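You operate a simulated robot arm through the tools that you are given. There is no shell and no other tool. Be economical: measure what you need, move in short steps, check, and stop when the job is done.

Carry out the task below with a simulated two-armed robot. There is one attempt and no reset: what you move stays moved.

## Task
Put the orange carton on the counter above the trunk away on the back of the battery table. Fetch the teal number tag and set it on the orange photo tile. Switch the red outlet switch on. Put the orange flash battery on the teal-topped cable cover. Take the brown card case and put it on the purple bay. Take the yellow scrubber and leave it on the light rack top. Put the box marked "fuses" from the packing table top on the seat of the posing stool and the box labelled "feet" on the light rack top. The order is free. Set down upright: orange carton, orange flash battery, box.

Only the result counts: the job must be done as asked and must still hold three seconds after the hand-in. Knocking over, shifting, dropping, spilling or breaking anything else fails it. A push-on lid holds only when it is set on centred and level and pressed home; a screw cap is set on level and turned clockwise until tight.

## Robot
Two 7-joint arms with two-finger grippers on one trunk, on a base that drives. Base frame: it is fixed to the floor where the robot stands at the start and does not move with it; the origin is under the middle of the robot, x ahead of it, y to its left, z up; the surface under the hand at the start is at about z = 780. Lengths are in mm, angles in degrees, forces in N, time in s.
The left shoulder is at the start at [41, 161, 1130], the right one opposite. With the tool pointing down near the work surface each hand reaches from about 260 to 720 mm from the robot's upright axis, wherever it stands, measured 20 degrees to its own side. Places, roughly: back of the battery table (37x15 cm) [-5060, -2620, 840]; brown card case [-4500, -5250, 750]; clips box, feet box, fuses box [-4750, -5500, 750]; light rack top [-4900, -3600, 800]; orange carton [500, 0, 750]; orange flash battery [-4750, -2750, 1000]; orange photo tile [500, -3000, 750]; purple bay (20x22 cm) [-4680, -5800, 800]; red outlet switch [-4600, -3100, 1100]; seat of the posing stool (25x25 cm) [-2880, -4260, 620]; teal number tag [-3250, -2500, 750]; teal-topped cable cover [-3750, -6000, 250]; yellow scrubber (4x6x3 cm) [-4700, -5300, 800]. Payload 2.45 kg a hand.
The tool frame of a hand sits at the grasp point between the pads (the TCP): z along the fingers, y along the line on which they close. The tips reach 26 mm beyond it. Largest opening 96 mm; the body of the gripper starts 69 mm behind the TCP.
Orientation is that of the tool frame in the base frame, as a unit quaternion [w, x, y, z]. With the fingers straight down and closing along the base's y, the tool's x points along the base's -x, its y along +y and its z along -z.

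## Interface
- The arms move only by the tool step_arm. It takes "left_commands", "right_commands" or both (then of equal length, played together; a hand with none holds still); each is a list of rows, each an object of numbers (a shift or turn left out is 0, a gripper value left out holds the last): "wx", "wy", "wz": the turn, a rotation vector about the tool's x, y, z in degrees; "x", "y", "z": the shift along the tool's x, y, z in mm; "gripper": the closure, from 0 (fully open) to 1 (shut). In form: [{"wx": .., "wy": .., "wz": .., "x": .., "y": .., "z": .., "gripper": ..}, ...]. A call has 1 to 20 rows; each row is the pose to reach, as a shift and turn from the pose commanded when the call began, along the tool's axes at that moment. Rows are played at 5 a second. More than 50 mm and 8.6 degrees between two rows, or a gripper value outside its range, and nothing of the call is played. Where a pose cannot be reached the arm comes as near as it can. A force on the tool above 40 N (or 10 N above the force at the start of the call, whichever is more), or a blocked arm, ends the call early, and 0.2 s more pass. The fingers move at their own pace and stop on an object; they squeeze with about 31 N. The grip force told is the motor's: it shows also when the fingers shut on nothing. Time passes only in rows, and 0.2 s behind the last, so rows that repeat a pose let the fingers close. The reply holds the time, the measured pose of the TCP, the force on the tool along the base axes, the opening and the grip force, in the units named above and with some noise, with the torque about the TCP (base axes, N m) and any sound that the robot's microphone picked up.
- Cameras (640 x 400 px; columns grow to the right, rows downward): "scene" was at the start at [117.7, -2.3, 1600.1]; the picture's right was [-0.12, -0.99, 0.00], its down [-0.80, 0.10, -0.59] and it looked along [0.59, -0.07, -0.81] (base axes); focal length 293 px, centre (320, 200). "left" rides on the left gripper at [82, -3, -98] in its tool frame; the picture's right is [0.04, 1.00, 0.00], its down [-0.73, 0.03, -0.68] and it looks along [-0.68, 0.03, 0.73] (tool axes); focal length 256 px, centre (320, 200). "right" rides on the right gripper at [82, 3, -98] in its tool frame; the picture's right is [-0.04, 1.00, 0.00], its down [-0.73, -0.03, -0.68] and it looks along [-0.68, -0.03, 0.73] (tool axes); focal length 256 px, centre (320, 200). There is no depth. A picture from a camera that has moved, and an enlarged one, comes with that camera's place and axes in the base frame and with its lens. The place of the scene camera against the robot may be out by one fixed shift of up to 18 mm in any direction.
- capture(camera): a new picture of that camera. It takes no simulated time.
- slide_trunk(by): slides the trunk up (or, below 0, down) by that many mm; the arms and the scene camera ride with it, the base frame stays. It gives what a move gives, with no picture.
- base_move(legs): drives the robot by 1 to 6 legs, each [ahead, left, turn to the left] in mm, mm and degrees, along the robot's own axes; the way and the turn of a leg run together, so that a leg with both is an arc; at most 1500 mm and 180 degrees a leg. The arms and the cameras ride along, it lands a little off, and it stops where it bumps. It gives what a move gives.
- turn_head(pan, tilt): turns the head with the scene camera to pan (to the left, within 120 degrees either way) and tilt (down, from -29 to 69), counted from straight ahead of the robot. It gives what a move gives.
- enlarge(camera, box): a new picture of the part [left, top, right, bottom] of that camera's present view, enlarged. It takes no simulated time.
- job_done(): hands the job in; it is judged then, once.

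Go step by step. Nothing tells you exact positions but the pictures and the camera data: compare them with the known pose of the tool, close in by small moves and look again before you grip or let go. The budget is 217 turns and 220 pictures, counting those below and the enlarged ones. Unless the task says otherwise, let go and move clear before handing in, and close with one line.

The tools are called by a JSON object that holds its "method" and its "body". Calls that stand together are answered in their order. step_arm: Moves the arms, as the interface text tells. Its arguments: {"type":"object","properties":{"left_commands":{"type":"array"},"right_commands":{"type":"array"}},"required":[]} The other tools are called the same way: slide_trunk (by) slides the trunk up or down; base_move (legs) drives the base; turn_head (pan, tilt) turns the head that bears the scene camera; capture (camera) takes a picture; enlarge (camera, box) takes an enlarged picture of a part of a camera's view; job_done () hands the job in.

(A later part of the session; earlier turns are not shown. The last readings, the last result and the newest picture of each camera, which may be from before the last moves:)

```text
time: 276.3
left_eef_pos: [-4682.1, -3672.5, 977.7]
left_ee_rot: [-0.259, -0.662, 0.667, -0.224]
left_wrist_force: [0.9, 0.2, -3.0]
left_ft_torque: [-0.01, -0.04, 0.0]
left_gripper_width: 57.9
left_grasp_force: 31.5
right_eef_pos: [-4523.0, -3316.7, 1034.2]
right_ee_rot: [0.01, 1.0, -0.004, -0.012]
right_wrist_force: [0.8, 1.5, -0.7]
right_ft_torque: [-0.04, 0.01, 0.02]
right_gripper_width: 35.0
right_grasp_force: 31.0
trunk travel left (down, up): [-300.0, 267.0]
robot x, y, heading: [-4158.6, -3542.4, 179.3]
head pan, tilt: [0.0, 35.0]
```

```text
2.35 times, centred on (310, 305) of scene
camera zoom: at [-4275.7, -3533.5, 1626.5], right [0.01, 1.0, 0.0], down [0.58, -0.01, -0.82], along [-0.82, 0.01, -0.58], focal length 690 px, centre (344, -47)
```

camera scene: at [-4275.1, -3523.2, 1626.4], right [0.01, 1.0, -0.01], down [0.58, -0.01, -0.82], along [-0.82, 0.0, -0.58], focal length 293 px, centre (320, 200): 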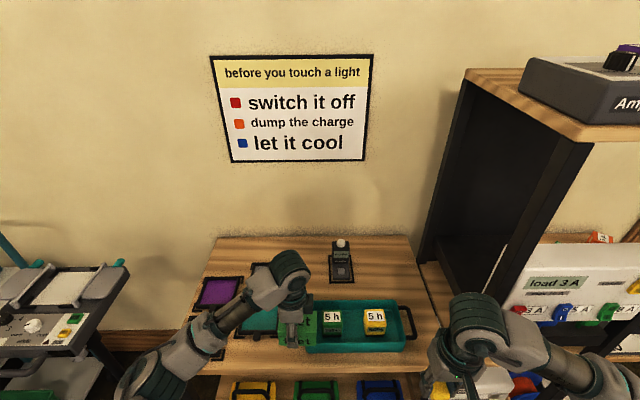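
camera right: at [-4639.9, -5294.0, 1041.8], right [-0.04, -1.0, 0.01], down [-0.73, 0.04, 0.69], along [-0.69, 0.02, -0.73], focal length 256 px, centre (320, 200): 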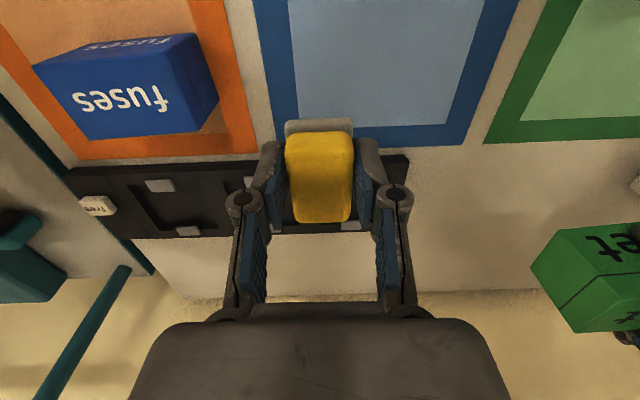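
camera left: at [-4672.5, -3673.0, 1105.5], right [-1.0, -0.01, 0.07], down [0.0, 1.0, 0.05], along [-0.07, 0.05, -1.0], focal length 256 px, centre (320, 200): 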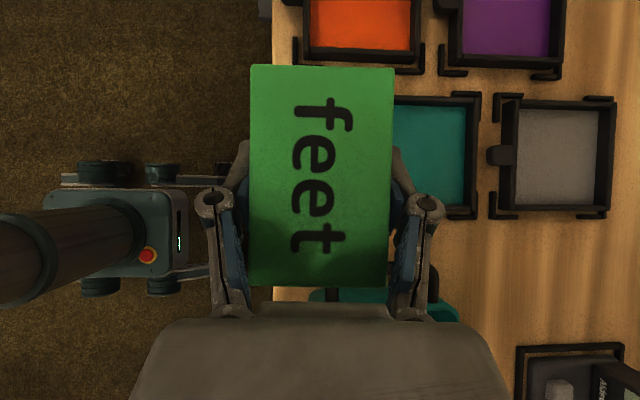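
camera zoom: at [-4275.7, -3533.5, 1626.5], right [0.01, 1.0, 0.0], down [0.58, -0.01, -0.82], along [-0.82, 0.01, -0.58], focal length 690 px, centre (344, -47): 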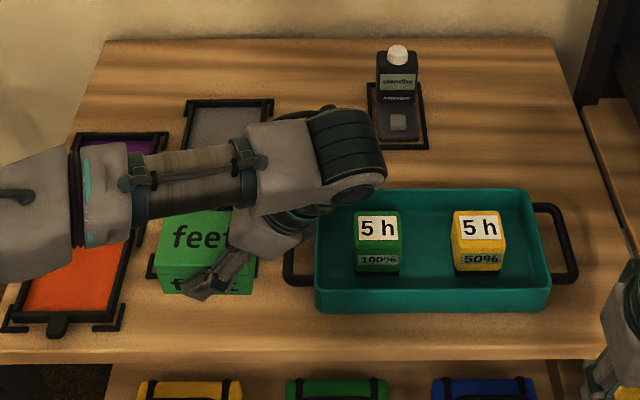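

The wrist camera now looks straight down and the box is level. Free spot confirmed (box x -4651 to -4709, y -3638 to -3728). Lowering vertically.

{"method": "step_arm", "body": {"left_commands": [{"x": -22, "y": -1.5, "z": 27}, {"x": -45, "y": -3, "z": 54}, {"x": -55, "y": -3.7, "z": 66}, {"x": -60, "y": -4.1, "z": 71.5}, {"x": -62.5, "y": -4.3, "z": 74.5}, {"x": -64.5, "y": -4.4, "z": 77}, {"x": -66, "y": -4.5, "z": 79}]}}

{"method": "capture", "body": {"camera": "left"}}

{"method": "enlarge", "body": {"camera": "scene", "box": [180, 220, 440, 390]}}

```text
time: 277.6
left_eef_pos: [-4680.7, -3671.7, 884.8]
left_ee_rot: [-0.261, -0.661, 0.668, -0.219]
left_wrist_force: [9.9, 3.3, 22.1]
left_ft_torque: [1.06, -1.05, -0.31]
left_gripper_width: 58.4
left_grasp_force: 30.8
right_eef_pos: [-4520.5, -3319.2, 1035.5]
right_ee_rot: [0.008, 1.0, -0.004, -0.015]
right_wrist_force: [-0.1, 0.1, -0.4]
right_ft_torque: [-0.01, -0.03, 0.02]
right_gripper_width: 34.9
right_grasp_force: 30.3
trunk travel left (down, up): [-300.0, 267.0]
robot x, y, heading: [-4161.2, -3543.5, 179.6]
head pan, tilt: [0.0, 35.0]
stopped in row 6 (left hand): the force on the tool passed its limit at 41 N (the readings are from after the stop); the commanded pose is now the measured one
```

```text
81 pictures are left
camera left: at [-4670.9, -3672.1, 1011.7], right [-1.0, 0.0, 0.08], down [0.0, 1.0, 0.06], along [-0.08, 0.06, -1.0], focal length 256 px, centre (320, 200)
```

left: 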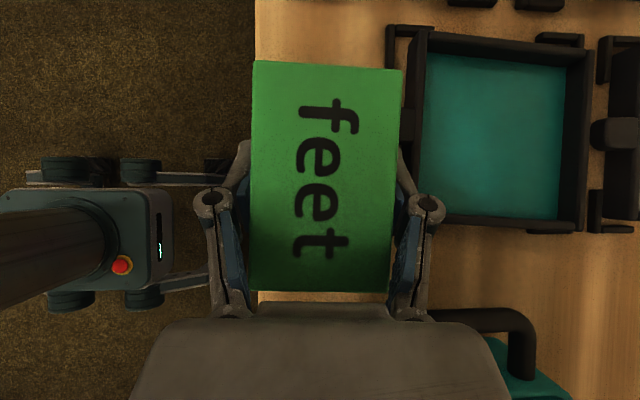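

```text
2.35 times, centred on (310, 305) of scene
camera zoom: at [-4271.7, -3532.6, 1626.8], right [0.01, 1.0, 0.0], down [0.58, -0.01, -0.82], along [-0.82, 0.01, -0.58], focal length 690 px, centre (344, -47)
```

zoom: 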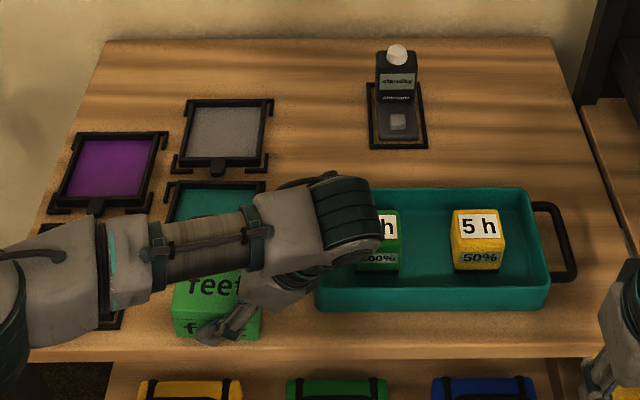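

The rear finger or box may be on the gel frame's small front tab. I'm lifting slightly, shifting 6 mm forward and 10 mm right, and lowering again.

{"method": "step_arm", "body": {"left_commands": [{"x": 8, "z": -9}, {"x": 4, "y": -3, "z": -13}, {"x": 0, "y": -6, "z": -16}, {"x": 0, "y": -6, "z": -16}, {"x": -8, "y": -6.5, "z": -7}, {"x": -11, "y": -6.8, "z": -3}, {"x": -13, "y": -7, "z": -0.5}, {"x": -15, "y": -7, "z": 2}, {"x": -17, "y": -7.1, "z": 4.3}, {"x": -19, "y": -7.2, "z": 6.6}, {"x": -21, "y": -7.3, "z": 9}]}}

{"method": "capture", "body": {"camera": "left"}}

{"method": "enlarge", "body": {"camera": "scene", "box": [180, 260, 360, 390]}}

```text
time: 279.1
left_eef_pos: [-4675.7, -3660.9, 886.5]
left_ee_rot: [-0.264, -0.663, 0.666, -0.216]
left_wrist_force: [10.3, -0.2, 21.0]
left_ft_torque: [0.94, -1.07, -0.41]
left_gripper_width: 58.2
left_grasp_force: 30.9
right_eef_pos: [-4519.0, -3319.1, 1036.9]
right_ee_rot: [0.008, 1.0, -0.004, -0.016]
right_wrist_force: [-0.8, 0.8, -0.6]
right_ft_torque: [0.04, -0.04, 0.01]
right_gripper_width: 34.9
right_grasp_force: 30.8
trunk travel left (down, up): [-300.0, 267.0]
robot x, y, heading: [-4163.8, -3545.8, 179.6]
head pan, tilt: [0.0, 35.0]
stopped in row 7 (left hand): the force on the tool passed its limit at 44 N (the readings are from after the stop); the commanded pose is now the measured one
```

```text
79 pictures are left
camera left: at [-4663.8, -3663.2, 1012.4], right [-1.0, -0.01, 0.09], down [0.0, 1.0, 0.06], along [-0.09, 0.06, -0.99], focal length 256 px, centre (320, 200)
```

left: 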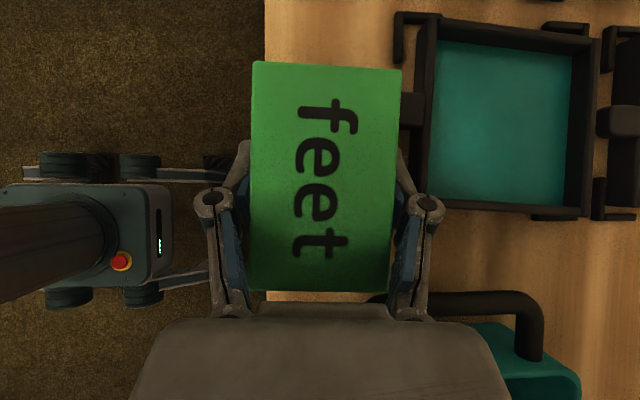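

```text
3.08 times, centred on (270, 325) of scene
camera zoom: at [-4272.2, -3533.4, 1627.0], right [0.01, 1.0, 0.0], down [0.58, -0.01, -0.82], along [-0.82, 0.01, -0.58], focal length 903 px, centre (474, -185)
```

zoom: 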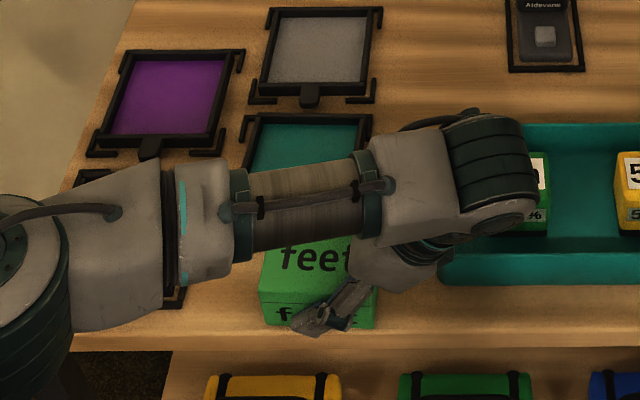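

The same contact height at a different spot means this is the table itself, but the tool has picked up a 5° roll, so one fingertip touches early. Correcting the roll and lowering again.

{"method": "step_arm", "body": {"left_commands": [{"x": 5, "z": -6}, {"x": 6, "z": -7, "wx": 2, "wz": 1.6}, {"x": 6, "z": -7, "wx": 4, "wz": 3.3}, {"x": 6, "z": -7, "wx": 4, "wz": 3.3}, {"x": 3, "z": -3, "wx": 4, "wz": 3.3}, {"x": 0, "z": 0, "wx": 4, "wz": 3.3}, {"x": -2, "z": 2.3, "wx": 4, "wz": 3.3}, {"x": -4, "z": 4.6, "wx": 4, "wz": 3.3}, {"x": -6, "z": 7, "wx": 4, "wz": 3.3}, {"x": -8, "z": 9.4, "wx": 4, "wz": 3.3}, {"x": -10, "z": 11.8, "wx": 4, "wz": 3.3}, {"x": -12, "z": 14.2, "wx": 4, "wz": 3.3}]}}

{"method": "capture", "body": {"camera": "left"}}

{"method": "enlarge", "body": {"camera": "scene", "box": [200, 290, 320, 370]}}

```text
time: 280.8
left_eef_pos: [-4676.6, -3662.7, 884.4]
left_ee_rot: [-0.237, -0.656, 0.674, -0.244]
left_wrist_force: [9.1, -1.6, 18.6]
left_ft_torque: [0.89, 0.25, -0.37]
left_gripper_width: 57.8
left_grasp_force: 31.3
right_eef_pos: [-4517.2, -3320.2, 1036.0]
right_ee_rot: [0.007, 1.0, -0.003, -0.017]
right_wrist_force: [-0.4, -0.5, -0.2]
right_ft_torque: [-0.04, -0.04, -0.01]
right_gripper_width: 34.9
right_grasp_force: 31.3
trunk travel left (down, up): [-300.0, 267.0]
robot x, y, heading: [-4161.4, -3548.8, 179.7]
head pan, tilt: [0.0, 35.0]
stopped in row 8 (left hand): the force on the tool passed its limit at 43 N (the readings are from after the stop); the commanded pose is now the measured one
```

```text
77 pictures are left
camera left: at [-4674.9, -3663.2, 1011.9], right [-1.0, -0.01, 0.01], down [-0.01, 1.0, 0.05], along [-0.01, 0.05, -1.0], focal length 256 px, centre (320, 200)
```

left: 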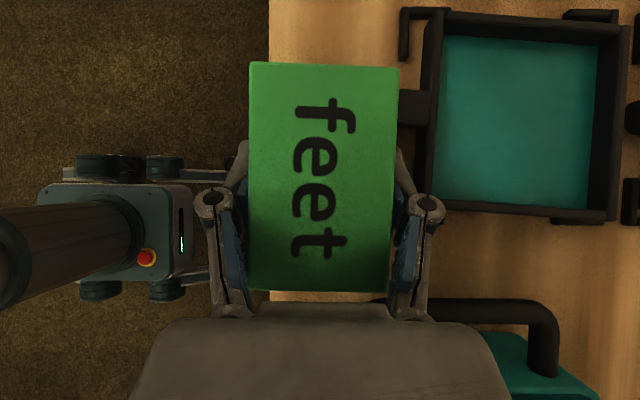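

```text
5.00 times, centred on (260, 330) of scene
camera zoom: at [-4272.3, -3533.5, 1626.8], right [0.01, 1.0, 0.0], down [0.58, -0.01, -0.82], along [-0.82, 0.01, -0.58], focal length 1467 px, centre (620, -450)
```

zoom: 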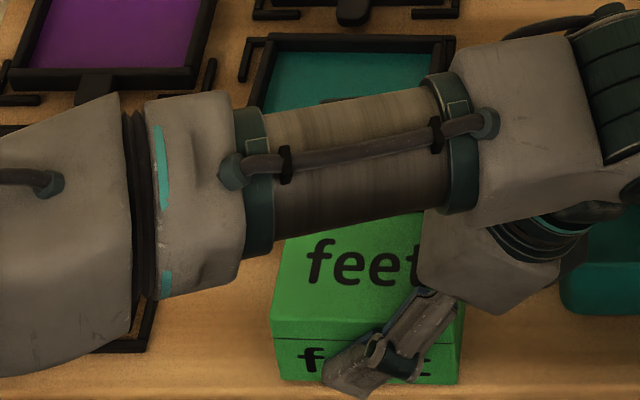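

The box hangs level about 10 mm over the clear spot with the fingertips on the table. Opening gently.

{"method": "step_arm", "body": {"left_commands": [{"gripper": 0.38}, {"gripper": 0.36}, {"gripper": 0.34}, {"gripper": 0.33}, {"gripper": 0.33}]}}

{"method": "capture", "body": {"camera": "left"}}

{"method": "enlarge", "body": {"camera": "scene", "box": [200, 290, 320, 370]}}

```text
time: 282.0
left_eef_pos: [-4678.9, -3663.1, 882.9]
left_ee_rot: [-0.236, -0.655, 0.675, -0.244]
left_wrist_force: [-1.3, 0.2, -0.4]
left_ft_torque: [0.02, 0.02, 0.0]
left_gripper_width: 64.2
left_grasp_force: 0.1
right_eef_pos: [-4518.7, -3320.2, 1037.5]
right_ee_rot: [0.008, 1.0, -0.003, -0.017]
right_wrist_force: [0.0, -0.1, 0.3]
right_ft_torque: [-0.01, 0.02, 0.02]
right_gripper_width: 35.1
right_grasp_force: 30.6
trunk travel left (down, up): [-300.0, 267.0]
robot x, y, heading: [-4160.2, -3545.8, 179.7]
head pan, tilt: [0.0, 35.0]
```

```text
75 pictures are left
camera left: at [-4675.9, -3663.9, 1009.7], right [-1.0, -0.01, 0.01], down [-0.01, 1.0, 0.05], along [-0.01, 0.05, -1.0], focal length 256 px, centre (320, 200)
```

left: 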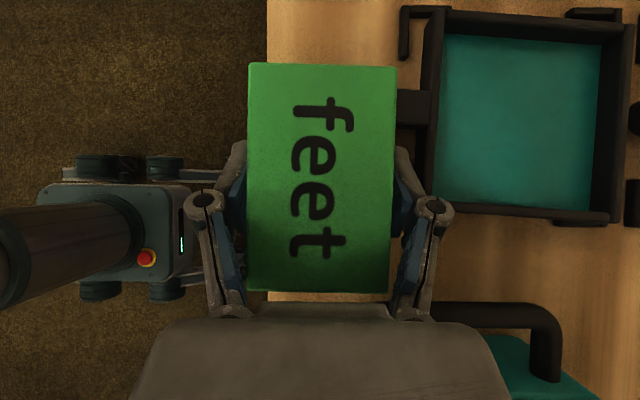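

```text
5.00 times, centred on (260, 330) of scene
camera zoom: at [-4275.9, -3533.8, 1626.5], right [0.01, 1.0, 0.0], down [0.58, -0.01, -0.82], along [-0.82, 0.01, -0.58], focal length 1467 px, centre (620, -450)
```

zoom: 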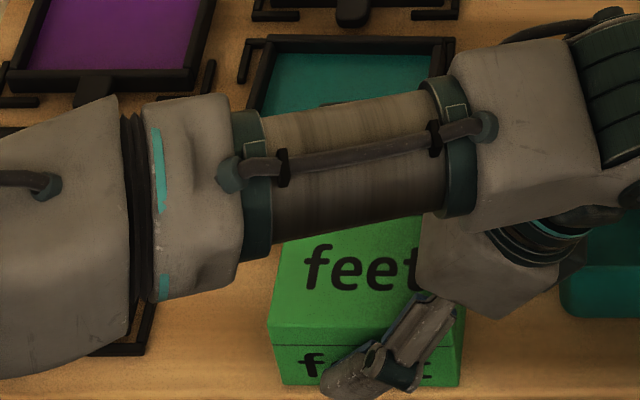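

The box stayed put: it is standing flat on the rack top. Withdrawing along the tool axis and straightening up.

{"method": "step_arm", "body": {"left_commands": [{"z": -15}, {"z": -40}, {"z": -70}, {"z": -100}, {"x": 10, "z": -120}, {"x": 30, "z": -140}, {"x": 50, "z": -160}]}}

{"method": "capture", "body": {"camera": "scene"}}

{"method": "capture", "body": {"camera": "left"}}

```text
time: 283.6
left_eef_pos: [-4679.2, -3598.7, 1037.1]
left_ee_rot: [-0.236, -0.655, 0.675, -0.243]
left_wrist_force: [-0.4, 0.0, 0.4]
left_ft_torque: [0.02, -0.01, -0.01]
left_gripper_width: 64.4
left_grasp_force: 0.1
right_eef_pos: [-4517.2, -3320.0, 1038.2]
right_ee_rot: [0.008, 1.0, -0.003, -0.017]
right_wrist_force: [-0.2, -0.4, -1.1]
right_ft_torque: [0.01, -0.01, -0.01]
right_gripper_width: 34.9
right_grasp_force: 30.8
trunk travel left (down, up): [-300.0, 267.0]
robot x, y, heading: [-4165.0, -3542.1, 179.5]
head pan, tilt: [0.0, 35.0]
```

```text
73 pictures are left
camera scene: at [-4274.6, -3533.2, 1626.7], right [0.01, 1.0, 0.0], down [0.58, -0.01, -0.82], along [-0.82, 0.01, -0.58], focal length 293 px, centre (320, 200)
```

scene: 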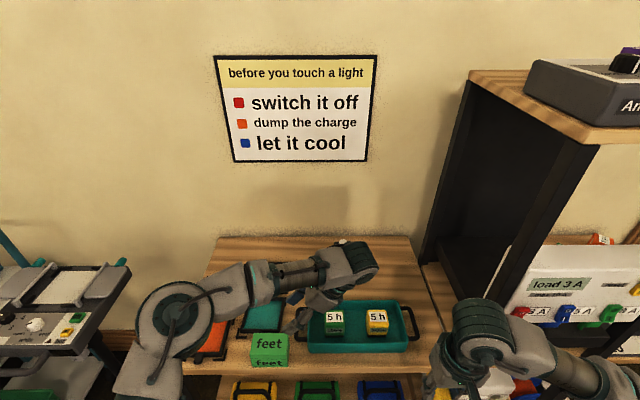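

```text
72 pictures are left
camera left: at [-4677.5, -3598.7, 1166.0], right [-1.0, -0.01, 0.01], down [-0.01, 1.0, 0.05], along [-0.01, 0.05, -1.0], focal length 256 px, centre (320, 200)
```

left: 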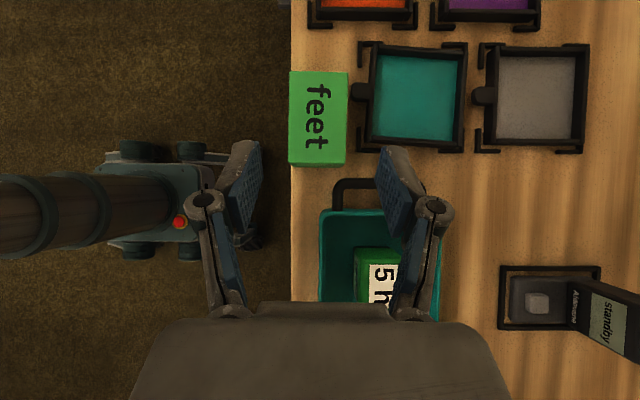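

The "feet" box stands on the rack. I'm straightening the left arm, then shifting left so the right hand can put the scrubber on the free front spot at (-4685, -3752).

{"method": "step_arm", "body": {"left_commands": [{"x": 11.6, "y": -11.5, "z": -4, "wx": 2.2, "wy": -2.3, "wz": -6.2, "gripper": 0}, {"x": 23, "y": -23, "z": 0, "wx": 4.4, "wy": -4.5, "wz": -12.5}, {"x": 35, "y": -34, "z": 4, "wx": 6.5, "wy": -6.8, "wz": -18.7}, {"x": 47, "y": -46, "z": 8, "wx": 8.7, "wy": -9.1, "wz": -25}, {"x": 58, "y": -57, "z": 14, "wx": 10.9, "wy": -11.3, "wz": -31.2}, {"x": 70, "y": -69, "z": 20, "wx": 13.1, "wy": -13.6, "wz": -37.5}, {"x": 82, "y": -80, "z": 27, "wx": 15.3, "wy": -15.9, "wz": -43.7}, {"x": 93, "y": -92, "z": 32, "wx": 17.4, "wy": -18.1, "wz": -50}, {"x": 105, "y": -103, "z": 36, "wx": 19.6, "wy": -20.4, "wz": -56.2}, {"x": 116, "y": -115, "z": 41, "wx": 21.8, "wy": -22.6, "wz": -62.4}, {"x": 128, "y": -126, "z": 45, "wx": 24, "wy": -24.9, "wz": -68.7}, {"x": 140, "y": -138, "z": 49, "wx": 26.1, "wy": -27.2, "wz": -74.9}, {"x": 151, "y": -149, "z": 53, "wx": 28.3, "wy": -29.4, "wz": -81.2}, {"x": 163, "y": -161, "z": 57, "wx": 30.5, "wy": -31.7, "wz": -87.4}]}}

{"method": "base_move", "body": {"legs": [[0, 275, 0]]}}

{"method": "capture", "body": {"camera": "scene"}}

```text
time: 286.6
left_eef_pos: [-4521.5, -3766.9, 1099.9]
left_ee_rot: [-0.001, 1.0, -0.001, -0.001]
left_wrist_force: [0.5, -0.2, -0.1]
left_ft_torque: [-0.01, 0.03, 0.02]
left_gripper_width: 96.2
left_grasp_force: 0.0
right_eef_pos: [-4517.9, -3321.9, 1037.8]
right_ee_rot: [0.006, 1.0, -0.003, -0.017]
right_wrist_force: [0.4, -0.3, -0.2]
right_ft_torque: [-0.01, 0.01, -0.01]
right_gripper_width: 34.8
right_grasp_force: 30.9
trunk travel left (down, up): [-300.0, 267.0]
robot x, y, heading: [-4162.5, -3543.4, 179.4]
head pan, tilt: [0.0, 35.0]
```

```text
time: 288.6
left_eef_pos: [-4522.8, -4024.1, 1101.9]
left_ee_rot: [0.006, 1.0, -0.003, -0.001]
left_wrist_force: [-0.1, 0.3, -0.3]
left_ft_torque: [-0.04, 0.0, -0.02]
left_gripper_width: 95.9
left_grasp_force: 0.0
right_eef_pos: [-4519.6, -3579.5, 1036.0]
right_ee_rot: [0.014, 1.0, -0.003, -0.015]
right_wrist_force: [-0.2, 0.8, 0.2]
right_ft_torque: [-0.06, -0.03, -0.03]
right_gripper_width: 35.0
right_grasp_force: 31.3
trunk travel left (down, up): [-300.0, 267.0]
robot x, y, heading: [-4165.2, -3814.1, 179.7]
head pan, tilt: [0.0, 35.0]
```

```text
71 pictures are left
camera scene: at [-4276.2, -3796.4, 1626.6], right [0.01, 1.0, -0.01], down [0.58, -0.01, -0.82], along [-0.82, 0.0, -0.58], focal length 293 px, centre (320, 200)
```

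scene: 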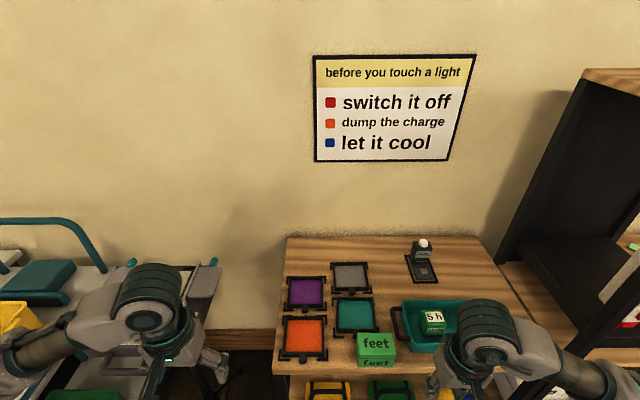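

The front gap is tight, so I'll use the roomier spot between the grey gel frame and the standby device at about (-4900, -3572). Driving closer for the right arm.

{"method": "base_move", "body": {"legs": [[145, 46, 0]]}}

{"method": "step_arm", "body": {"right_commands": [{"x": -35, "y": -7}, {"x": -70, "y": -14}, {"x": -105, "y": -21}, {"x": -140, "y": -28}, {"x": -175, "y": -35}, {"x": -210, "y": -42}, {"x": -235, "y": -47}, {"x": -235, "y": -47}, {"x": -235, "y": -47}, {"x": -235, "y": -47}, {"x": -235, "y": -47}, {"x": -235, "y": -47}, {"x": -235, "y": -47}, {"x": -235, "y": -47}, {"x": -235, "y": -47}, {"x": -235, "y": -47}]}}

{"method": "capture", "body": {"camera": "right"}}

{"method": "capture", "body": {"camera": "scene"}}

```text
time: 289.9
left_eef_pos: [-4661.8, -4078.2, 1102.8]
left_ee_rot: [0.002, 1.0, -0.003, -0.003]
left_wrist_force: [0.5, 0.6, -0.1]
left_ft_torque: [0.02, 0.01, -0.02]
left_gripper_width: 96.3
left_grasp_force: 0.1
right_eef_pos: [-4659.2, -3633.5, 1038.8]
right_ee_rot: [0.009, 1.0, -0.004, -0.018]
right_wrist_force: [-0.2, -1.3, -0.1]
right_ft_torque: [0.03, 0.0, 0.0]
right_gripper_width: 35.1
right_grasp_force: 30.8
trunk travel left (down, up): [-300.0, 267.0]
robot x, y, heading: [-4300.2, -3864.1, 179.7]
head pan, tilt: [0.0, 35.0]
```

```text
time: 293.3
left_eef_pos: [-4659.2, -4077.8, 1103.2]
left_ee_rot: [0.002, 1.0, -0.004, -0.004]
left_wrist_force: [-0.9, -0.2, 0.5]
left_ft_torque: [-0.03, 0.0, 0.03]
left_gripper_width: 96.2
left_grasp_force: 0.1
right_eef_pos: [-4891.1, -3584.0, 1048.8]
right_ee_rot: [0.008, 1.0, -0.005, -0.018]
right_wrist_force: [-0.8, 0.3, -0.5]
right_ft_torque: [-0.04, -0.02, 0.0]
right_gripper_width: 35.1
right_grasp_force: 31.1
trunk travel left (down, up): [-300.0, 267.0]
robot x, y, heading: [-4302.9, -3859.9, 179.7]
head pan, tilt: [0.0, 35.0]
```

```text
70 pictures are left
camera right: at [-4806.0, -3586.0, 1143.0], right [-0.05, -1.0, 0.02], down [-0.71, 0.05, 0.7], along [-0.7, 0.02, -0.71], focal length 256 px, centre (320, 200)
```

right: 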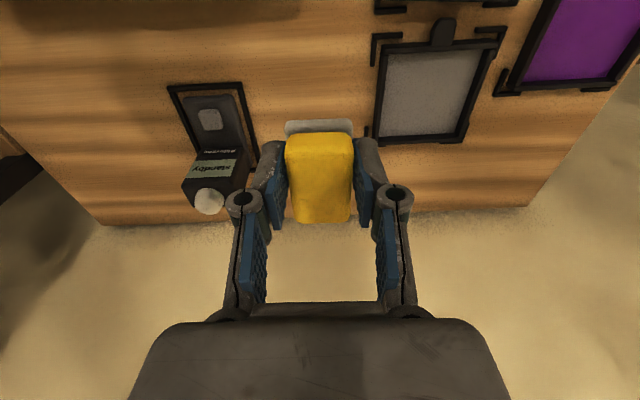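

```text
69 pictures are left
camera scene: at [-4419.0, -3848.8, 1626.5], right [0.01, 1.0, 0.0], down [0.58, -0.01, -0.82], along [-0.82, 0.01, -0.58], focal length 293 px, centre (320, 200)
```

scene: 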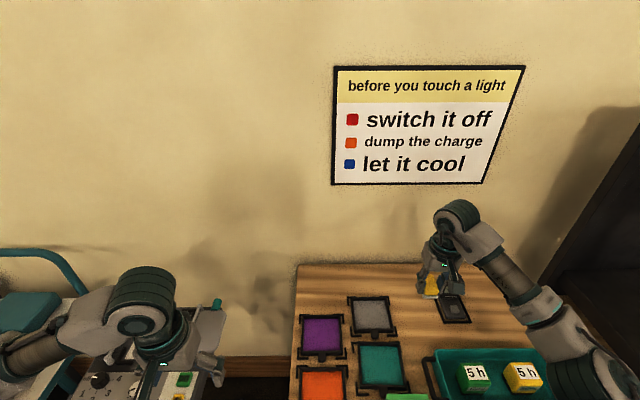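

The ground point is free between the device and the frame. Lowering with the final steps small.

{"method": "step_arm", "body": {"right_commands": [{"y": -8, "z": 40}, {"y": -8, "z": 80}, {"y": -8, "z": 115}, {"y": -8, "z": 135}, {"y": -8, "z": 145}, {"y": -8, "z": 150}, {"y": -8, "z": 155}, {"y": -8, "z": 159}, {"y": -8, "z": 163}, {"y": -8, "z": 167}, {"y": -8, "z": 171}, {"y": -8, "z": 175}]}}

{"method": "capture", "body": {"camera": "right"}}

```text
time: 295.9
left_eef_pos: [-4658.7, -4080.3, 1103.9]
left_ee_rot: [0.0, 1.0, -0.003, -0.004]
left_wrist_force: [0.0, -0.4, 0.9]
left_ft_torque: [-0.03, 0.0, -0.01]
left_gripper_width: 96.1
left_grasp_force: 0.1
right_eef_pos: [-4897.0, -3581.6, 876.6]
right_ee_rot: [0.007, 1.0, -0.004, -0.022]
right_wrist_force: [-1.8, 4.5, 25.0]
right_ft_torque: [0.32, -0.06, 0.09]
right_gripper_width: 35.2
right_grasp_force: 30.3
trunk travel left (down, up): [-300.0, 267.0]
robot x, y, heading: [-4301.3, -3864.7, 179.4]
head pan, tilt: [0.0, 35.0]
```

```text
68 pictures are left
camera right: at [-4811.4, -3583.5, 971.3], right [-0.05, -1.0, 0.02], down [-0.7, 0.05, 0.71], along [-0.71, 0.02, -0.7], focal length 256 px, centre (320, 200)
```

right: 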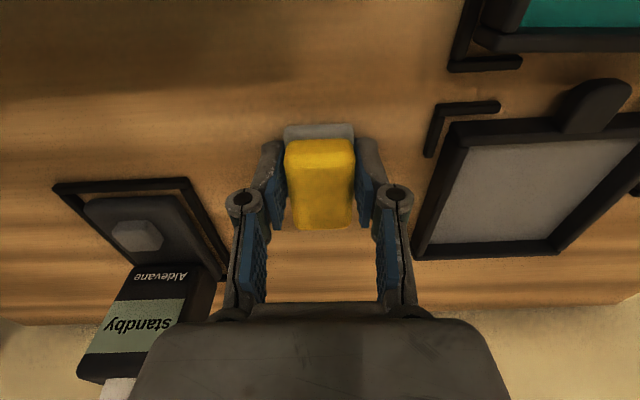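

Touching the surface and well clear. Releasing and lifting.

{"method": "step_arm", "body": {"right_commands": [{"z": -2}, {"z": -2, "gripper": 0.5}, {"z": -2, "gripper": 0.4}, {"z": -2, "gripper": 0.4}, {"z": -15}, {"z": -45}, {"z": -85}, {"z": -125}, {"z": -165}, {"z": -200}]}}

{"method": "capture", "body": {"camera": "right"}}

```text
time: 298.1
left_eef_pos: [-4659.5, -4082.3, 1102.2]
left_ee_rot: [0.001, 1.0, -0.004, -0.004]
left_wrist_force: [1.3, -0.3, -0.6]
left_ft_torque: [0.03, 0.02, 0.01]
left_gripper_width: 95.8
left_grasp_force: 0.2
right_eef_pos: [-4890.2, -3577.5, 1073.1]
right_ee_rot: [0.007, 1.0, -0.003, -0.017]
right_wrist_force: [0.1, -0.5, 0.4]
right_ft_torque: [0.0, -0.04, -0.03]
right_gripper_width: 57.7
right_grasp_force: 0.1
trunk travel left (down, up): [-300.0, 267.0]
robot x, y, heading: [-4305.9, -3860.3, 179.6]
head pan, tilt: [0.0, 35.0]
```

```text
67 pictures are left
camera right: at [-4805.2, -3579.9, 1169.2], right [-0.05, -1.0, 0.02], down [-0.71, 0.04, 0.71], along [-0.71, 0.02, -0.71], focal length 256 px, centre (320, 200)
```

right: 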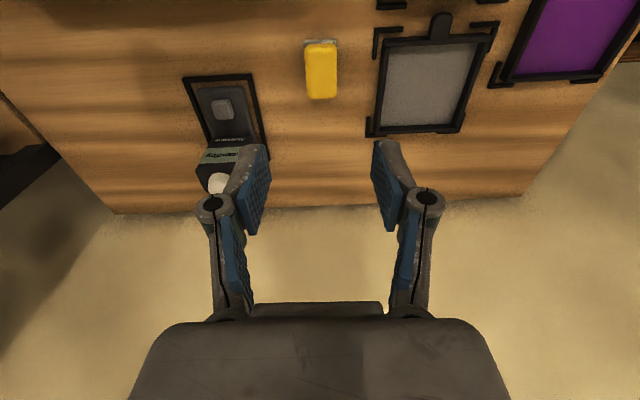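

The scrubber is placed. Tucking the right arm and returning to the packing table for the "fuses" box.

{"method": "step_arm", "body": {"right_commands": [{"x": 35, "y": 17, "gripper": 0}, {"x": 70, "y": 34}, {"x": 105, "y": 51}, {"x": 140, "y": 68}, {"x": 175, "y": 85}, {"x": 205, "y": 100}, {"x": 225, "y": 113}]}}

{"method": "base_move", "body": {"legs": [[-450, 0, 0], [0, 1440, 0.4], [290, 0, 0]]}}

{"method": "turn_head", "body": {"pan": -8, "tilt": 55}}

{"method": "capture", "body": {"camera": "scene"}}

{"method": "capture", "body": {"camera": "right"}}

```text
time: 299.7
left_eef_pos: [-4659.1, -4081.7, 1102.7]
left_ee_rot: [0.001, 1.0, -0.004, -0.004]
left_wrist_force: [0.5, 0.0, 1.3]
left_ft_torque: [0.01, -0.01, 0.01]
left_gripper_width: 95.9
left_grasp_force: 0.1
right_eef_pos: [-4666.6, -3696.3, 1066.5]
right_ee_rot: [0.007, 1.0, -0.004, -0.018]
right_wrist_force: [-1.1, 0.5, -0.7]
right_ft_torque: [-0.04, 0.03, 0.0]
right_gripper_width: 96.0
right_grasp_force: 0.1
trunk travel left (down, up): [-300.0, 267.0]
robot x, y, heading: [-4302.6, -3863.4, 179.5]
head pan, tilt: [0.0, 35.0]
```

```text
time: 310.8
left_eef_pos: [-4513.9, -5500.0, 1101.8]
left_ee_rot: [0.0, 1.0, -0.011, -0.004]
left_wrist_force: [0.2, 0.6, -1.1]
left_ft_torque: [0.03, 0.0, -0.01]
left_gripper_width: 95.8
left_grasp_force: 0.0
right_eef_pos: [-4516.7, -5113.2, 1067.8]
right_ee_rot: [0.007, 1.0, -0.01, -0.019]
right_wrist_force: [0.0, 0.5, 1.3]
right_ft_torque: [0.01, 0.0, 0.0]
right_gripper_width: 95.7
right_grasp_force: 0.1
trunk travel left (down, up): [-300.0, 267.0]
robot x, y, heading: [-4156.9, -5280.4, 178.9]
head pan, tilt: [0.0, 35.0]
```

```text
time: 311.6
left_eef_pos: [-4510.9, -5498.0, 1102.9]
left_ee_rot: [0.0, 1.0, -0.011, -0.005]
left_wrist_force: [0.3, -0.3, 0.9]
left_ft_torque: [0.04, 0.02, 0.0]
left_gripper_width: 95.8
left_grasp_force: 0.0
right_eef_pos: [-4513.0, -5112.9, 1067.6]
right_ee_rot: [0.007, 1.0, -0.011, -0.02]
right_wrist_force: [0.7, 0.4, 0.4]
right_ft_torque: [-0.02, -0.04, 0.0]
right_gripper_width: 96.1
right_grasp_force: 0.0
trunk travel left (down, up): [-300.0, 267.0]
robot x, y, heading: [-4158.1, -5288.8, 178.6]
head pan, tilt: [-8.0, 55.0]
```

```text
66 pictures are left
camera scene: at [-4252.0, -5264.7, 1598.5], right [0.16, 0.99, 0.0], down [0.81, -0.13, -0.57], along [-0.56, 0.09, -0.82], focal length 293 px, centre (320, 200)
```

scene: 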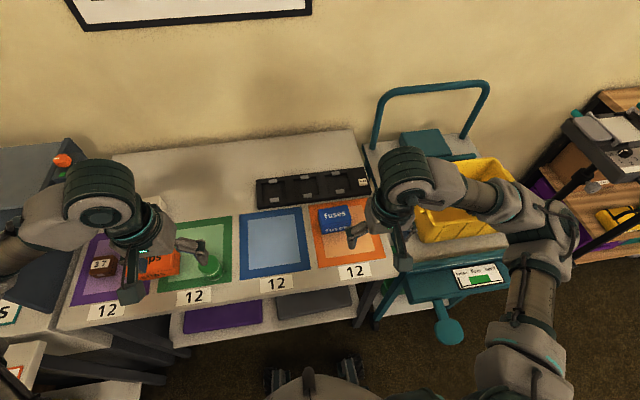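

```text
65 pictures are left
camera right: at [-4427.7, -5116.0, 1163.0], right [-0.06, -1.0, 0.02], down [-0.71, 0.05, 0.71], along [-0.71, 0.03, -0.71], focal length 256 px, centre (320, 200)
```

right: 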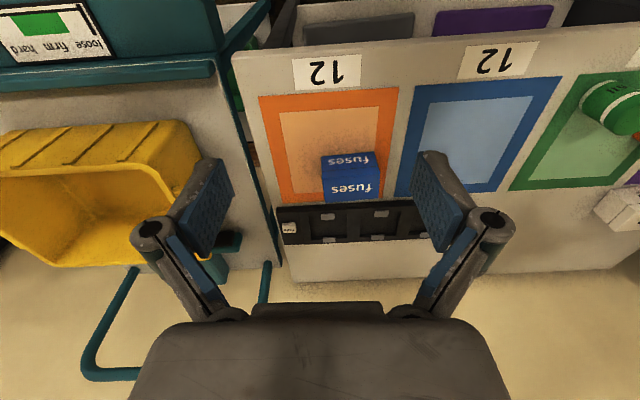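

The fuses box is at about (-4712, -5154). Moving the right hand over it while turning the gripper 90° to grip its narrow side.

{"method": "step_arm", "body": {"right_commands": [{"x": -13, "y": 3, "z": 5, "wz": -6.4}, {"x": -27, "y": 6, "z": 10, "wz": -12.9}, {"x": -40, "y": 9, "z": 15, "wz": -19.3}, {"x": -53, "y": 12, "z": 20, "wz": -25.7}, {"x": -67, "y": 15, "z": 28, "wz": -32.1}, {"x": -80, "y": 18, "z": 36, "wz": -38.6}, {"x": -93, "y": 20, "z": 44, "wz": -45}, {"x": -107, "y": 23, "z": 52, "wz": -51.4}, {"x": -120, "y": 26, "z": 60, "wz": -57.9}, {"x": -134, "y": 29, "z": 68, "wz": -64.3}, {"x": -147, "y": 32, "z": 76, "wz": -70.7}, {"x": -160, "y": 35, "z": 84, "wz": -77.1}, {"x": -174, "y": 38, "z": 90, "wz": -83.6}, {"x": -187, "y": 41, "z": 95, "wz": -90}, {"x": -187, "y": 41, "z": 95, "wz": -90}, {"x": -187, "y": 41, "z": 95, "wz": -90}, {"x": -187, "y": 41, "z": 95, "wz": -90}, {"x": -187, "y": 41, "z": 95, "wz": -90}]}}

{"method": "capture", "body": {"camera": "right"}}

```text
time: 315.4
left_eef_pos: [-4511.5, -5500.4, 1103.3]
left_ee_rot: [0.0, 1.0, -0.01, -0.005]
left_wrist_force: [0.6, 0.3, 0.0]
left_ft_torque: [-0.05, 0.01, 0.01]
left_gripper_width: 95.8
left_grasp_force: 0.0
right_eef_pos: [-4511.7, -5201.6, 986.4]
right_ee_rot: [-0.029, 0.73, 0.683, -0.015]
right_wrist_force: [0.6, 0.8, -0.6]
right_ft_torque: [0.01, 0.02, 0.01]
right_gripper_width: 95.8
right_grasp_force: 0.0
right hand out of reach, approached as far as the arm can: row 10, 11, 12, 13, 14, 15, 16, 17, 18
trunk travel left (down, up): [-300.0, 267.0]
robot x, y, heading: [-4153.7, -5285.1, 179.0]
head pan, tilt: [-8.0, 55.0]
```

```text
64 pictures are left
camera right: at [-4497.1, -5122.5, 1085.6], right [0.99, -0.1, -0.06], down [-0.04, -0.75, 0.67], along [-0.12, -0.66, -0.74], focal length 256 px, centre (320, 200)
```

right: 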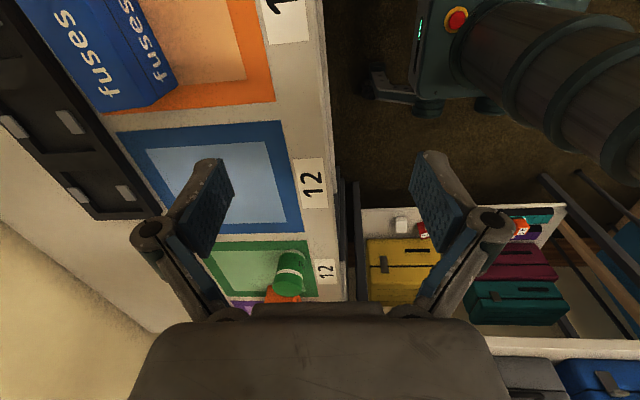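

The right arm can't reach with that turn; the left arm could earlier. I'm restoring the right arm and shifting right so the left hand can take the fuses box.

{"method": "step_arm", "body": {"right_commands": [{"x": 7, "y": -1, "z": -7, "wx": -0.3, "wy": 0.1, "wz": 6.7}, {"x": 14, "y": -2, "z": -14, "wx": -0.6, "wy": 0.3, "wz": 13.4}, {"x": 20, "y": -3, "z": -21, "wx": -0.9, "wy": 0.4, "wz": 20.1}, {"x": 27, "y": -4, "z": -28, "wx": -1.1, "wy": 0.6, "wz": 26.8}, {"x": 34, "y": -5, "z": -35, "wx": -1.4, "wy": 0.7, "wz": 33.5}, {"x": 41, "y": -6, "z": -42, "wx": -1.7, "wy": 0.9, "wz": 40.2}, {"x": 47, "y": -7, "z": -49, "wx": -2, "wy": 1, "wz": 46.9}, {"x": 54, "y": -8, "z": -56, "wx": -2.3, "wy": 1.2, "wz": 53.6}, {"x": 61, "y": -9, "z": -64, "wx": -2.6, "wy": 1.3, "wz": 60.3}, {"x": 68, "y": -10, "z": -71, "wx": -2.8, "wy": 1.5, "wz": 67}, {"x": 74, "y": -12, "z": -78, "wx": -3.1, "wy": 1.6, "wz": 73.7}, {"x": 81, "y": -13, "z": -85, "wx": -3.4, "wy": 1.8, "wz": 80.4}, {"x": 88, "y": -14, "z": -92, "wx": -3.7, "wy": 1.9, "wz": 87.1}]}}

{"method": "base_move", "body": {"legs": [[0, -215, 1]]}}

{"method": "step_arm", "body": {"left_commands": [{"x": -13, "y": -6, "z": 5, "wz": 6.4}, {"x": -27, "y": -12, "z": 10, "wz": 12.9}, {"x": -40, "y": -18, "z": 15, "wz": 19.3}, {"x": -53, "y": -24, "z": 20, "wz": 25.7}, {"x": -67, "y": -30, "z": 28, "wz": 32.1}, {"x": -80, "y": -36, "z": 36, "wz": 38.6}, {"x": -93, "y": -43, "z": 46, "wz": 45}, {"x": -107, "y": -50, "z": 56, "wz": 51.4}, {"x": -120, "y": -57, "z": 68, "wz": 57.9}, {"x": -134, "y": -64, "z": 80, "wz": 64.3}, {"x": -147, "y": -71, "z": 92, "wz": 70.7}, {"x": -160, "y": -78, "z": 104, "wz": 77.1}, {"x": -174, "y": -85, "z": 115, "wz": 83.6}, {"x": -187, "y": -92, "z": 125, "wz": 90}, {"x": -187, "y": -92, "z": 125, "wz": 90}, {"x": -187, "y": -92, "z": 125, "wz": 90}, {"x": -187, "y": -92, "z": 125, "wz": 90}, {"x": -187, "y": -92, "z": 125, "wz": 90}]}}

{"method": "capture", "body": {"camera": "left"}}

```text
time: 318.2
left_eef_pos: [-4511.9, -5499.4, 1103.8]
left_ee_rot: [0.0, 1.0, -0.01, -0.006]
left_wrist_force: [-0.3, -0.2, -0.1]
left_ft_torque: [-0.01, 0.0, -0.02]
left_gripper_width: 95.9
left_grasp_force: 0.2
right_eef_pos: [-4515.5, -5110.4, 1078.4]
right_ee_rot: [0.0, 1.0, -0.009, 0.0]
right_wrist_force: [-0.7, -0.2, 0.2]
right_ft_torque: [-0.02, 0.0, -0.02]
right_gripper_width: 96.0
right_grasp_force: 0.0
trunk travel left (down, up): [-300.0, 267.0]
robot x, y, heading: [-4156.1, -5283.2, 178.5]
head pan, tilt: [-8.0, 55.0]
```

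```text
time: 319.9
left_eef_pos: [-4503.8, -5288.3, 1103.3]
left_ee_rot: [0.001, 1.0, -0.001, -0.005]
left_wrist_force: [0.7, -0.2, 0.6]
left_ft_torque: [0.01, -0.04, 0.02]
left_gripper_width: 95.9
left_grasp_force: 0.0
right_eef_pos: [-4516.3, -4900.7, 1078.3]
right_ee_rot: [0.0, 1.0, 0.001, 0.0]
right_wrist_force: [0.4, 0.5, 0.3]
right_ft_torque: [-0.04, 0.0, 0.01]
right_gripper_width: 96.0
right_grasp_force: 0.0
trunk travel left (down, up): [-300.0, 267.0]
robot x, y, heading: [-4153.0, -5070.3, 179.6]
head pan, tilt: [-8.0, 55.0]
```

```text
time: 323.6
left_eef_pos: [-4690.6, -5195.0, 982.4]
left_ee_rot: [-0.006, -0.706, 0.708, 0.003]
left_wrist_force: [-0.9, 0.6, -0.6]
left_ft_torque: [0.02, 0.05, -0.01]
left_gripper_width: 95.7
left_grasp_force: 0.1
right_eef_pos: [-4513.8, -4898.5, 1079.5]
right_ee_rot: [0.001, 1.0, 0.001, -0.001]
right_wrist_force: [0.8, 0.8, 0.1]
right_ft_torque: [-0.02, -0.01, -0.02]
right_gripper_width: 95.9
right_grasp_force: 0.0
trunk travel left (down, up): [-300.0, 267.0]
robot x, y, heading: [-4153.7, -5066.2, 179.6]
head pan, tilt: [-8.0, 55.0]
```

```text
63 pictures are left
camera left: at [-4685.9, -5276.0, 1080.5], right [-1.0, -0.04, 0.01], down [-0.02, 0.74, 0.68], along [-0.03, 0.68, -0.74], focal length 256 px, centre (320, 200)
```

left: 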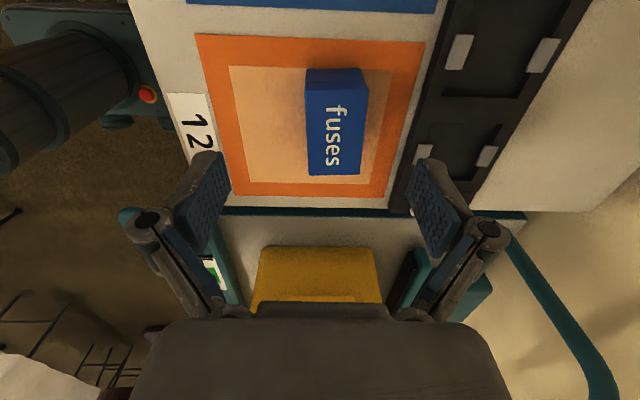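

The left hand works here. The fuses box is ~55×94, centred at (-4707, -5152). Lowering onto it.

{"method": "step_arm", "body": {"left_commands": [{"x": -20, "y": 8, "z": 20}, {"x": -43, "y": 16, "z": 50}, {"x": -43, "y": 16, "z": 90}, {"x": -43, "y": 16, "z": 120}, {"x": -43, "y": 16, "z": 140}, {"x": -43, "y": 16, "z": 147}, {"x": -43, "y": 16, "z": 147}]}}

{"method": "capture", "body": {"camera": "left"}}

```text
time: 325.2
left_eef_pos: [-4708.5, -5151.5, 834.0]
left_ee_rot: [-0.005, -0.706, 0.709, 0.003]
left_wrist_force: [0.1, -0.1, -0.1]
left_ft_torque: [0.02, 0.0, 0.02]
left_gripper_width: 96.0
left_grasp_force: 0.0
right_eef_pos: [-4512.9, -4898.8, 1079.4]
right_ee_rot: [0.001, 1.0, 0.002, 0.0]
right_wrist_force: [0.5, -0.1, -0.6]
right_ft_torque: [-0.03, 0.0, 0.01]
right_gripper_width: 96.2
right_grasp_force: 0.0
trunk travel left (down, up): [-300.0, 267.0]
robot x, y, heading: [-4154.6, -5069.3, 179.6]
head pan, tilt: [-8.0, 55.0]
```

```text
62 pictures are left
camera left: at [-4703.6, -5233.0, 932.7], right [-1.0, -0.04, 0.01], down [-0.02, 0.74, 0.68], along [-0.03, 0.68, -0.74], focal length 256 px, centre (320, 200)
```

left: 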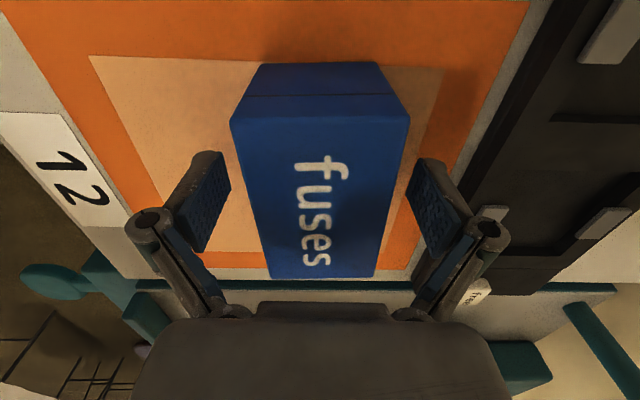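

{"method": "step_arm", "body": {"left_commands": [{"x": 4}, {"x": 4, "gripper": 1}, {"x": 4, "gripper": 1}, {"x": 4, "gripper": 1}, {"x": 4, "gripper": 1}, {"x": 4, "gripper": 1}, {"x": 4, "z": -3}, {"x": 4, "z": -8}, {"x": 4, "z": -16}, {"x": 4, "z": -28}, {"x": 4, "z": -45}, {"x": 4, "z": -70}, {"x": 4, "z": -100}, {"x": 4, "z": -135}, {"x": 4, "z": -170}, {"x": 4, "z": -200}]}}

{"method": "capture", "body": {"camera": "left"}}

```text
time: 328.6
left_eef_pos: [-4707.1, -5155.8, 1035.4]
left_ee_rot: [-0.006, -0.706, 0.708, 0.003]
left_wrist_force: [0.7, -0.5, -1.3]
left_ft_torque: [-0.01, 0.0, -0.04]
left_gripper_width: 54.4
left_grasp_force: 30.8
right_eef_pos: [-4513.3, -4898.6, 1079.8]
right_ee_rot: [0.001, 1.0, 0.001, -0.001]
right_wrist_force: [-0.3, 0.2, -1.0]
right_ft_torque: [0.03, 0.03, -0.02]
right_gripper_width: 96.0
right_grasp_force: 0.1
trunk travel left (down, up): [-300.0, 267.0]
robot x, y, heading: [-4152.9, -5066.3, 179.9]
head pan, tilt: [-8.0, 55.0]
```

```text
61 pictures are left
camera left: at [-4700.8, -5238.0, 1133.3], right [-1.0, -0.04, 0.01], down [-0.02, 0.74, 0.68], along [-0.03, 0.68, -0.74], focal length 256 px, centre (320, 200)
```

left: 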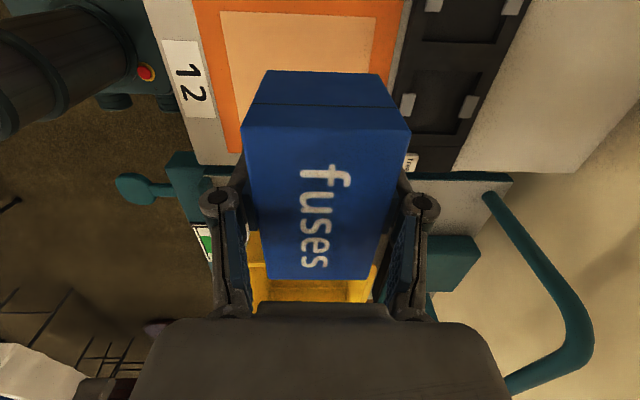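

Fuses box in hand. Tucking, then driving toward the posing stool and turning to face it.

{"method": "step_arm", "body": {"left_commands": [{"x": 18, "y": -22, "z": -7}, {"x": 37, "y": -44, "z": -14}, {"x": 56, "y": -66, "z": -21}, {"x": 75, "y": -88, "z": -28}, {"x": 93, "y": -110, "z": -35}, {"x": 112, "y": -132, "z": -42}, {"x": 130, "y": -154, "z": -45}]}}

{"method": "base_move", "body": {"legs": [[-450, 0, 0], [0, -500, 0], [0, 0, 180]]}}

{"method": "turn_head", "body": {"pan": 0, "tilt": 40}}

{"method": "capture", "body": {"camera": "scene"}}

```text
time: 330.2
left_eef_pos: [-4550.2, -5286.8, 1080.3]
left_ee_rot: [-0.005, -0.706, 0.708, 0.005]
left_wrist_force: [0.3, 0.1, -0.6]
left_ft_torque: [-0.04, 0.03, 0.02]
left_gripper_width: 54.4
left_grasp_force: 30.8
right_eef_pos: [-4512.3, -4900.7, 1080.7]
right_ee_rot: [0.0, 1.0, 0.001, -0.003]
right_wrist_force: [-0.2, -0.7, 0.7]
right_ft_torque: [0.01, 0.01, 0.03]
right_gripper_width: 96.0
right_grasp_force: 0.1
trunk travel left (down, up): [-300.0, 267.0]
robot x, y, heading: [-4150.3, -5065.4, 179.8]
head pan, tilt: [-8.0, 55.0]
```

```text
time: 342.9
left_eef_pos: [-3297.8, -4358.0, 1081.2]
left_ee_rot: [0.002, 0.715, 0.699, 0.006]
left_wrist_force: [0.9, 0.1, -1.8]
left_ft_torque: [0.03, 0.01, -0.01]
left_gripper_width: 54.2
left_grasp_force: 31.0
right_eef_pos: [-3342.4, -4743.8, 1079.1]
right_ee_rot: [0.002, 0.008, 1.0, 0.003]
right_wrist_force: [0.2, 0.2, 0.8]
right_ft_torque: [0.01, 0.0, 0.02]
right_gripper_width: 95.9
right_grasp_force: 0.0
trunk travel left (down, up): [-300.0, 267.0]
robot x, y, heading: [-3701.1, -4566.3, -1.1]
head pan, tilt: [-8.0, 55.0]
```

```text
time: 343.6
left_eef_pos: [-3300.3, -4353.6, 1081.4]
left_ee_rot: [0.004, 0.715, 0.699, 0.007]
left_wrist_force: [0.9, 0.9, -1.2]
left_ft_torque: [-0.02, 0.0, 0.0]
left_gripper_width: 54.4
left_grasp_force: 31.1
right_eef_pos: [-3345.9, -4739.3, 1080.9]
right_ee_rot: [0.002, 0.008, 1.0, 0.001]
right_wrist_force: [0.4, 0.7, 0.7]
right_ft_torque: [-0.01, -0.01, 0.01]
right_gripper_width: 96.0
right_grasp_force: 0.0
trunk travel left (down, up): [-300.0, 267.0]
robot x, y, heading: [-3700.2, -4562.7, -1.4]
head pan, tilt: [0.0, 40.0]
```

```text
60 pictures are left
camera scene: at [-3570.3, -4550.2, 1618.9], right [-0.02, -1.0, 0.01], down [-0.65, 0.01, -0.76], along [0.76, -0.02, -0.65], focal length 293 px, centre (320, 200)
```

scene: 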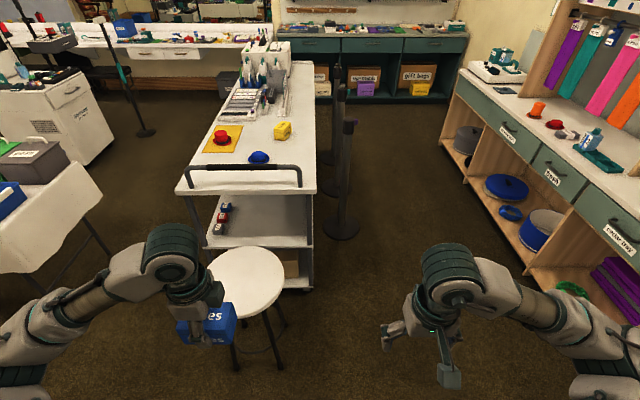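

The stool is at about (-2885, -4275). Driving closer and bringing the box over the seat.

{"method": "base_move", "body": {"legs": [[310, 140, 1.4]]}}

{"method": "step_arm", "body": {"left_commands": [{"z": 10}, {"z": 40}, {"z": 80}, {"z": 120}, {"z": 160}, {"z": 200}, {"z": 240}, {"z": 280}, {"z": 280}, {"z": 280}, {"z": 280}, {"z": 280}, {"z": 280}, {"z": 280}, {"z": 280}]}}

{"method": "capture", "body": {"camera": "scene"}}

{"method": "capture", "body": {"camera": "left"}}

```text
time: 345.9
left_eef_pos: [-2992.5, -4223.7, 1083.3]
left_ee_rot: [0.0, 0.707, 0.707, 0.011]
left_wrist_force: [0.7, -0.8, -1.3]
left_ft_torque: [0.03, 0.01, 0.0]
left_gripper_width: 54.3
left_grasp_force: 30.7
right_eef_pos: [-3030.3, -4609.9, 1077.0]
right_ee_rot: [0.003, -0.003, 1.0, 0.007]
right_wrist_force: [-0.2, -0.7, 0.1]
right_ft_torque: [0.04, -0.02, -0.03]
right_gripper_width: 95.8
right_grasp_force: 0.0
trunk travel left (down, up): [-300.0, 267.0]
robot x, y, heading: [-3388.2, -4428.3, 0.2]
head pan, tilt: [0.0, 40.0]
```

```text
time: 349.1
left_eef_pos: [-2992.4, -4211.9, 801.4]
left_ee_rot: [0.005, 0.707, 0.707, 0.007]
left_wrist_force: [-0.4, -0.6, -1.6]
left_ft_torque: [0.04, 0.01, 0.02]
left_gripper_width: 54.4
left_grasp_force: 31.0
right_eef_pos: [-3031.7, -4599.3, 1080.3]
right_ee_rot: [0.004, -0.003, 1.0, 0.001]
right_wrist_force: [-0.5, -0.1, -0.5]
right_ft_torque: [0.01, 0.05, 0.0]
right_gripper_width: 96.0
right_grasp_force: 0.0
trunk travel left (down, up): [-300.0, 267.0]
robot x, y, heading: [-3385.4, -4430.3, -0.2]
head pan, tilt: [0.0, 40.0]
```

```text
59 pictures are left
camera scene: at [-3258.3, -4422.4, 1619.0], right [0.0, -1.0, 0.0], down [-0.65, 0.0, -0.76], along [0.76, 0.0, -0.65], focal length 293 px, centre (320, 200)
```

scene: 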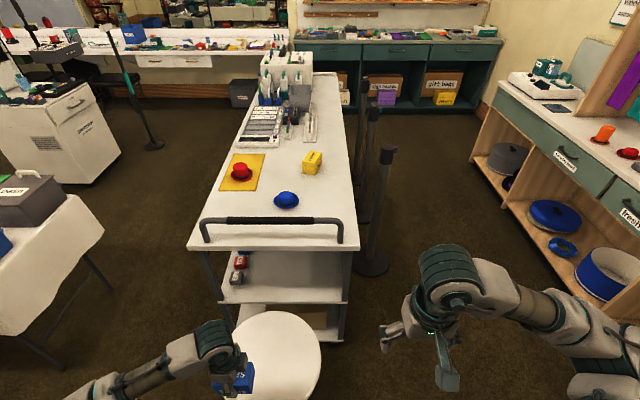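

```text
58 pictures are left
camera left: at [-2997.1, -4132.3, 900.5], right [1.0, 0.04, 0.02], down [0.02, -0.74, 0.68], along [0.04, -0.67, -0.74], focal length 256 px, centre (320, 200)
```

left: 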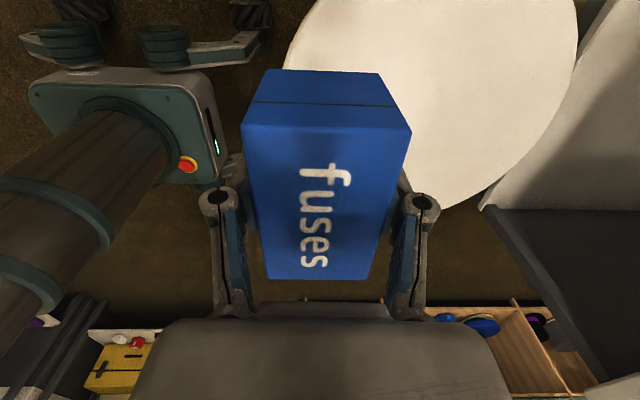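

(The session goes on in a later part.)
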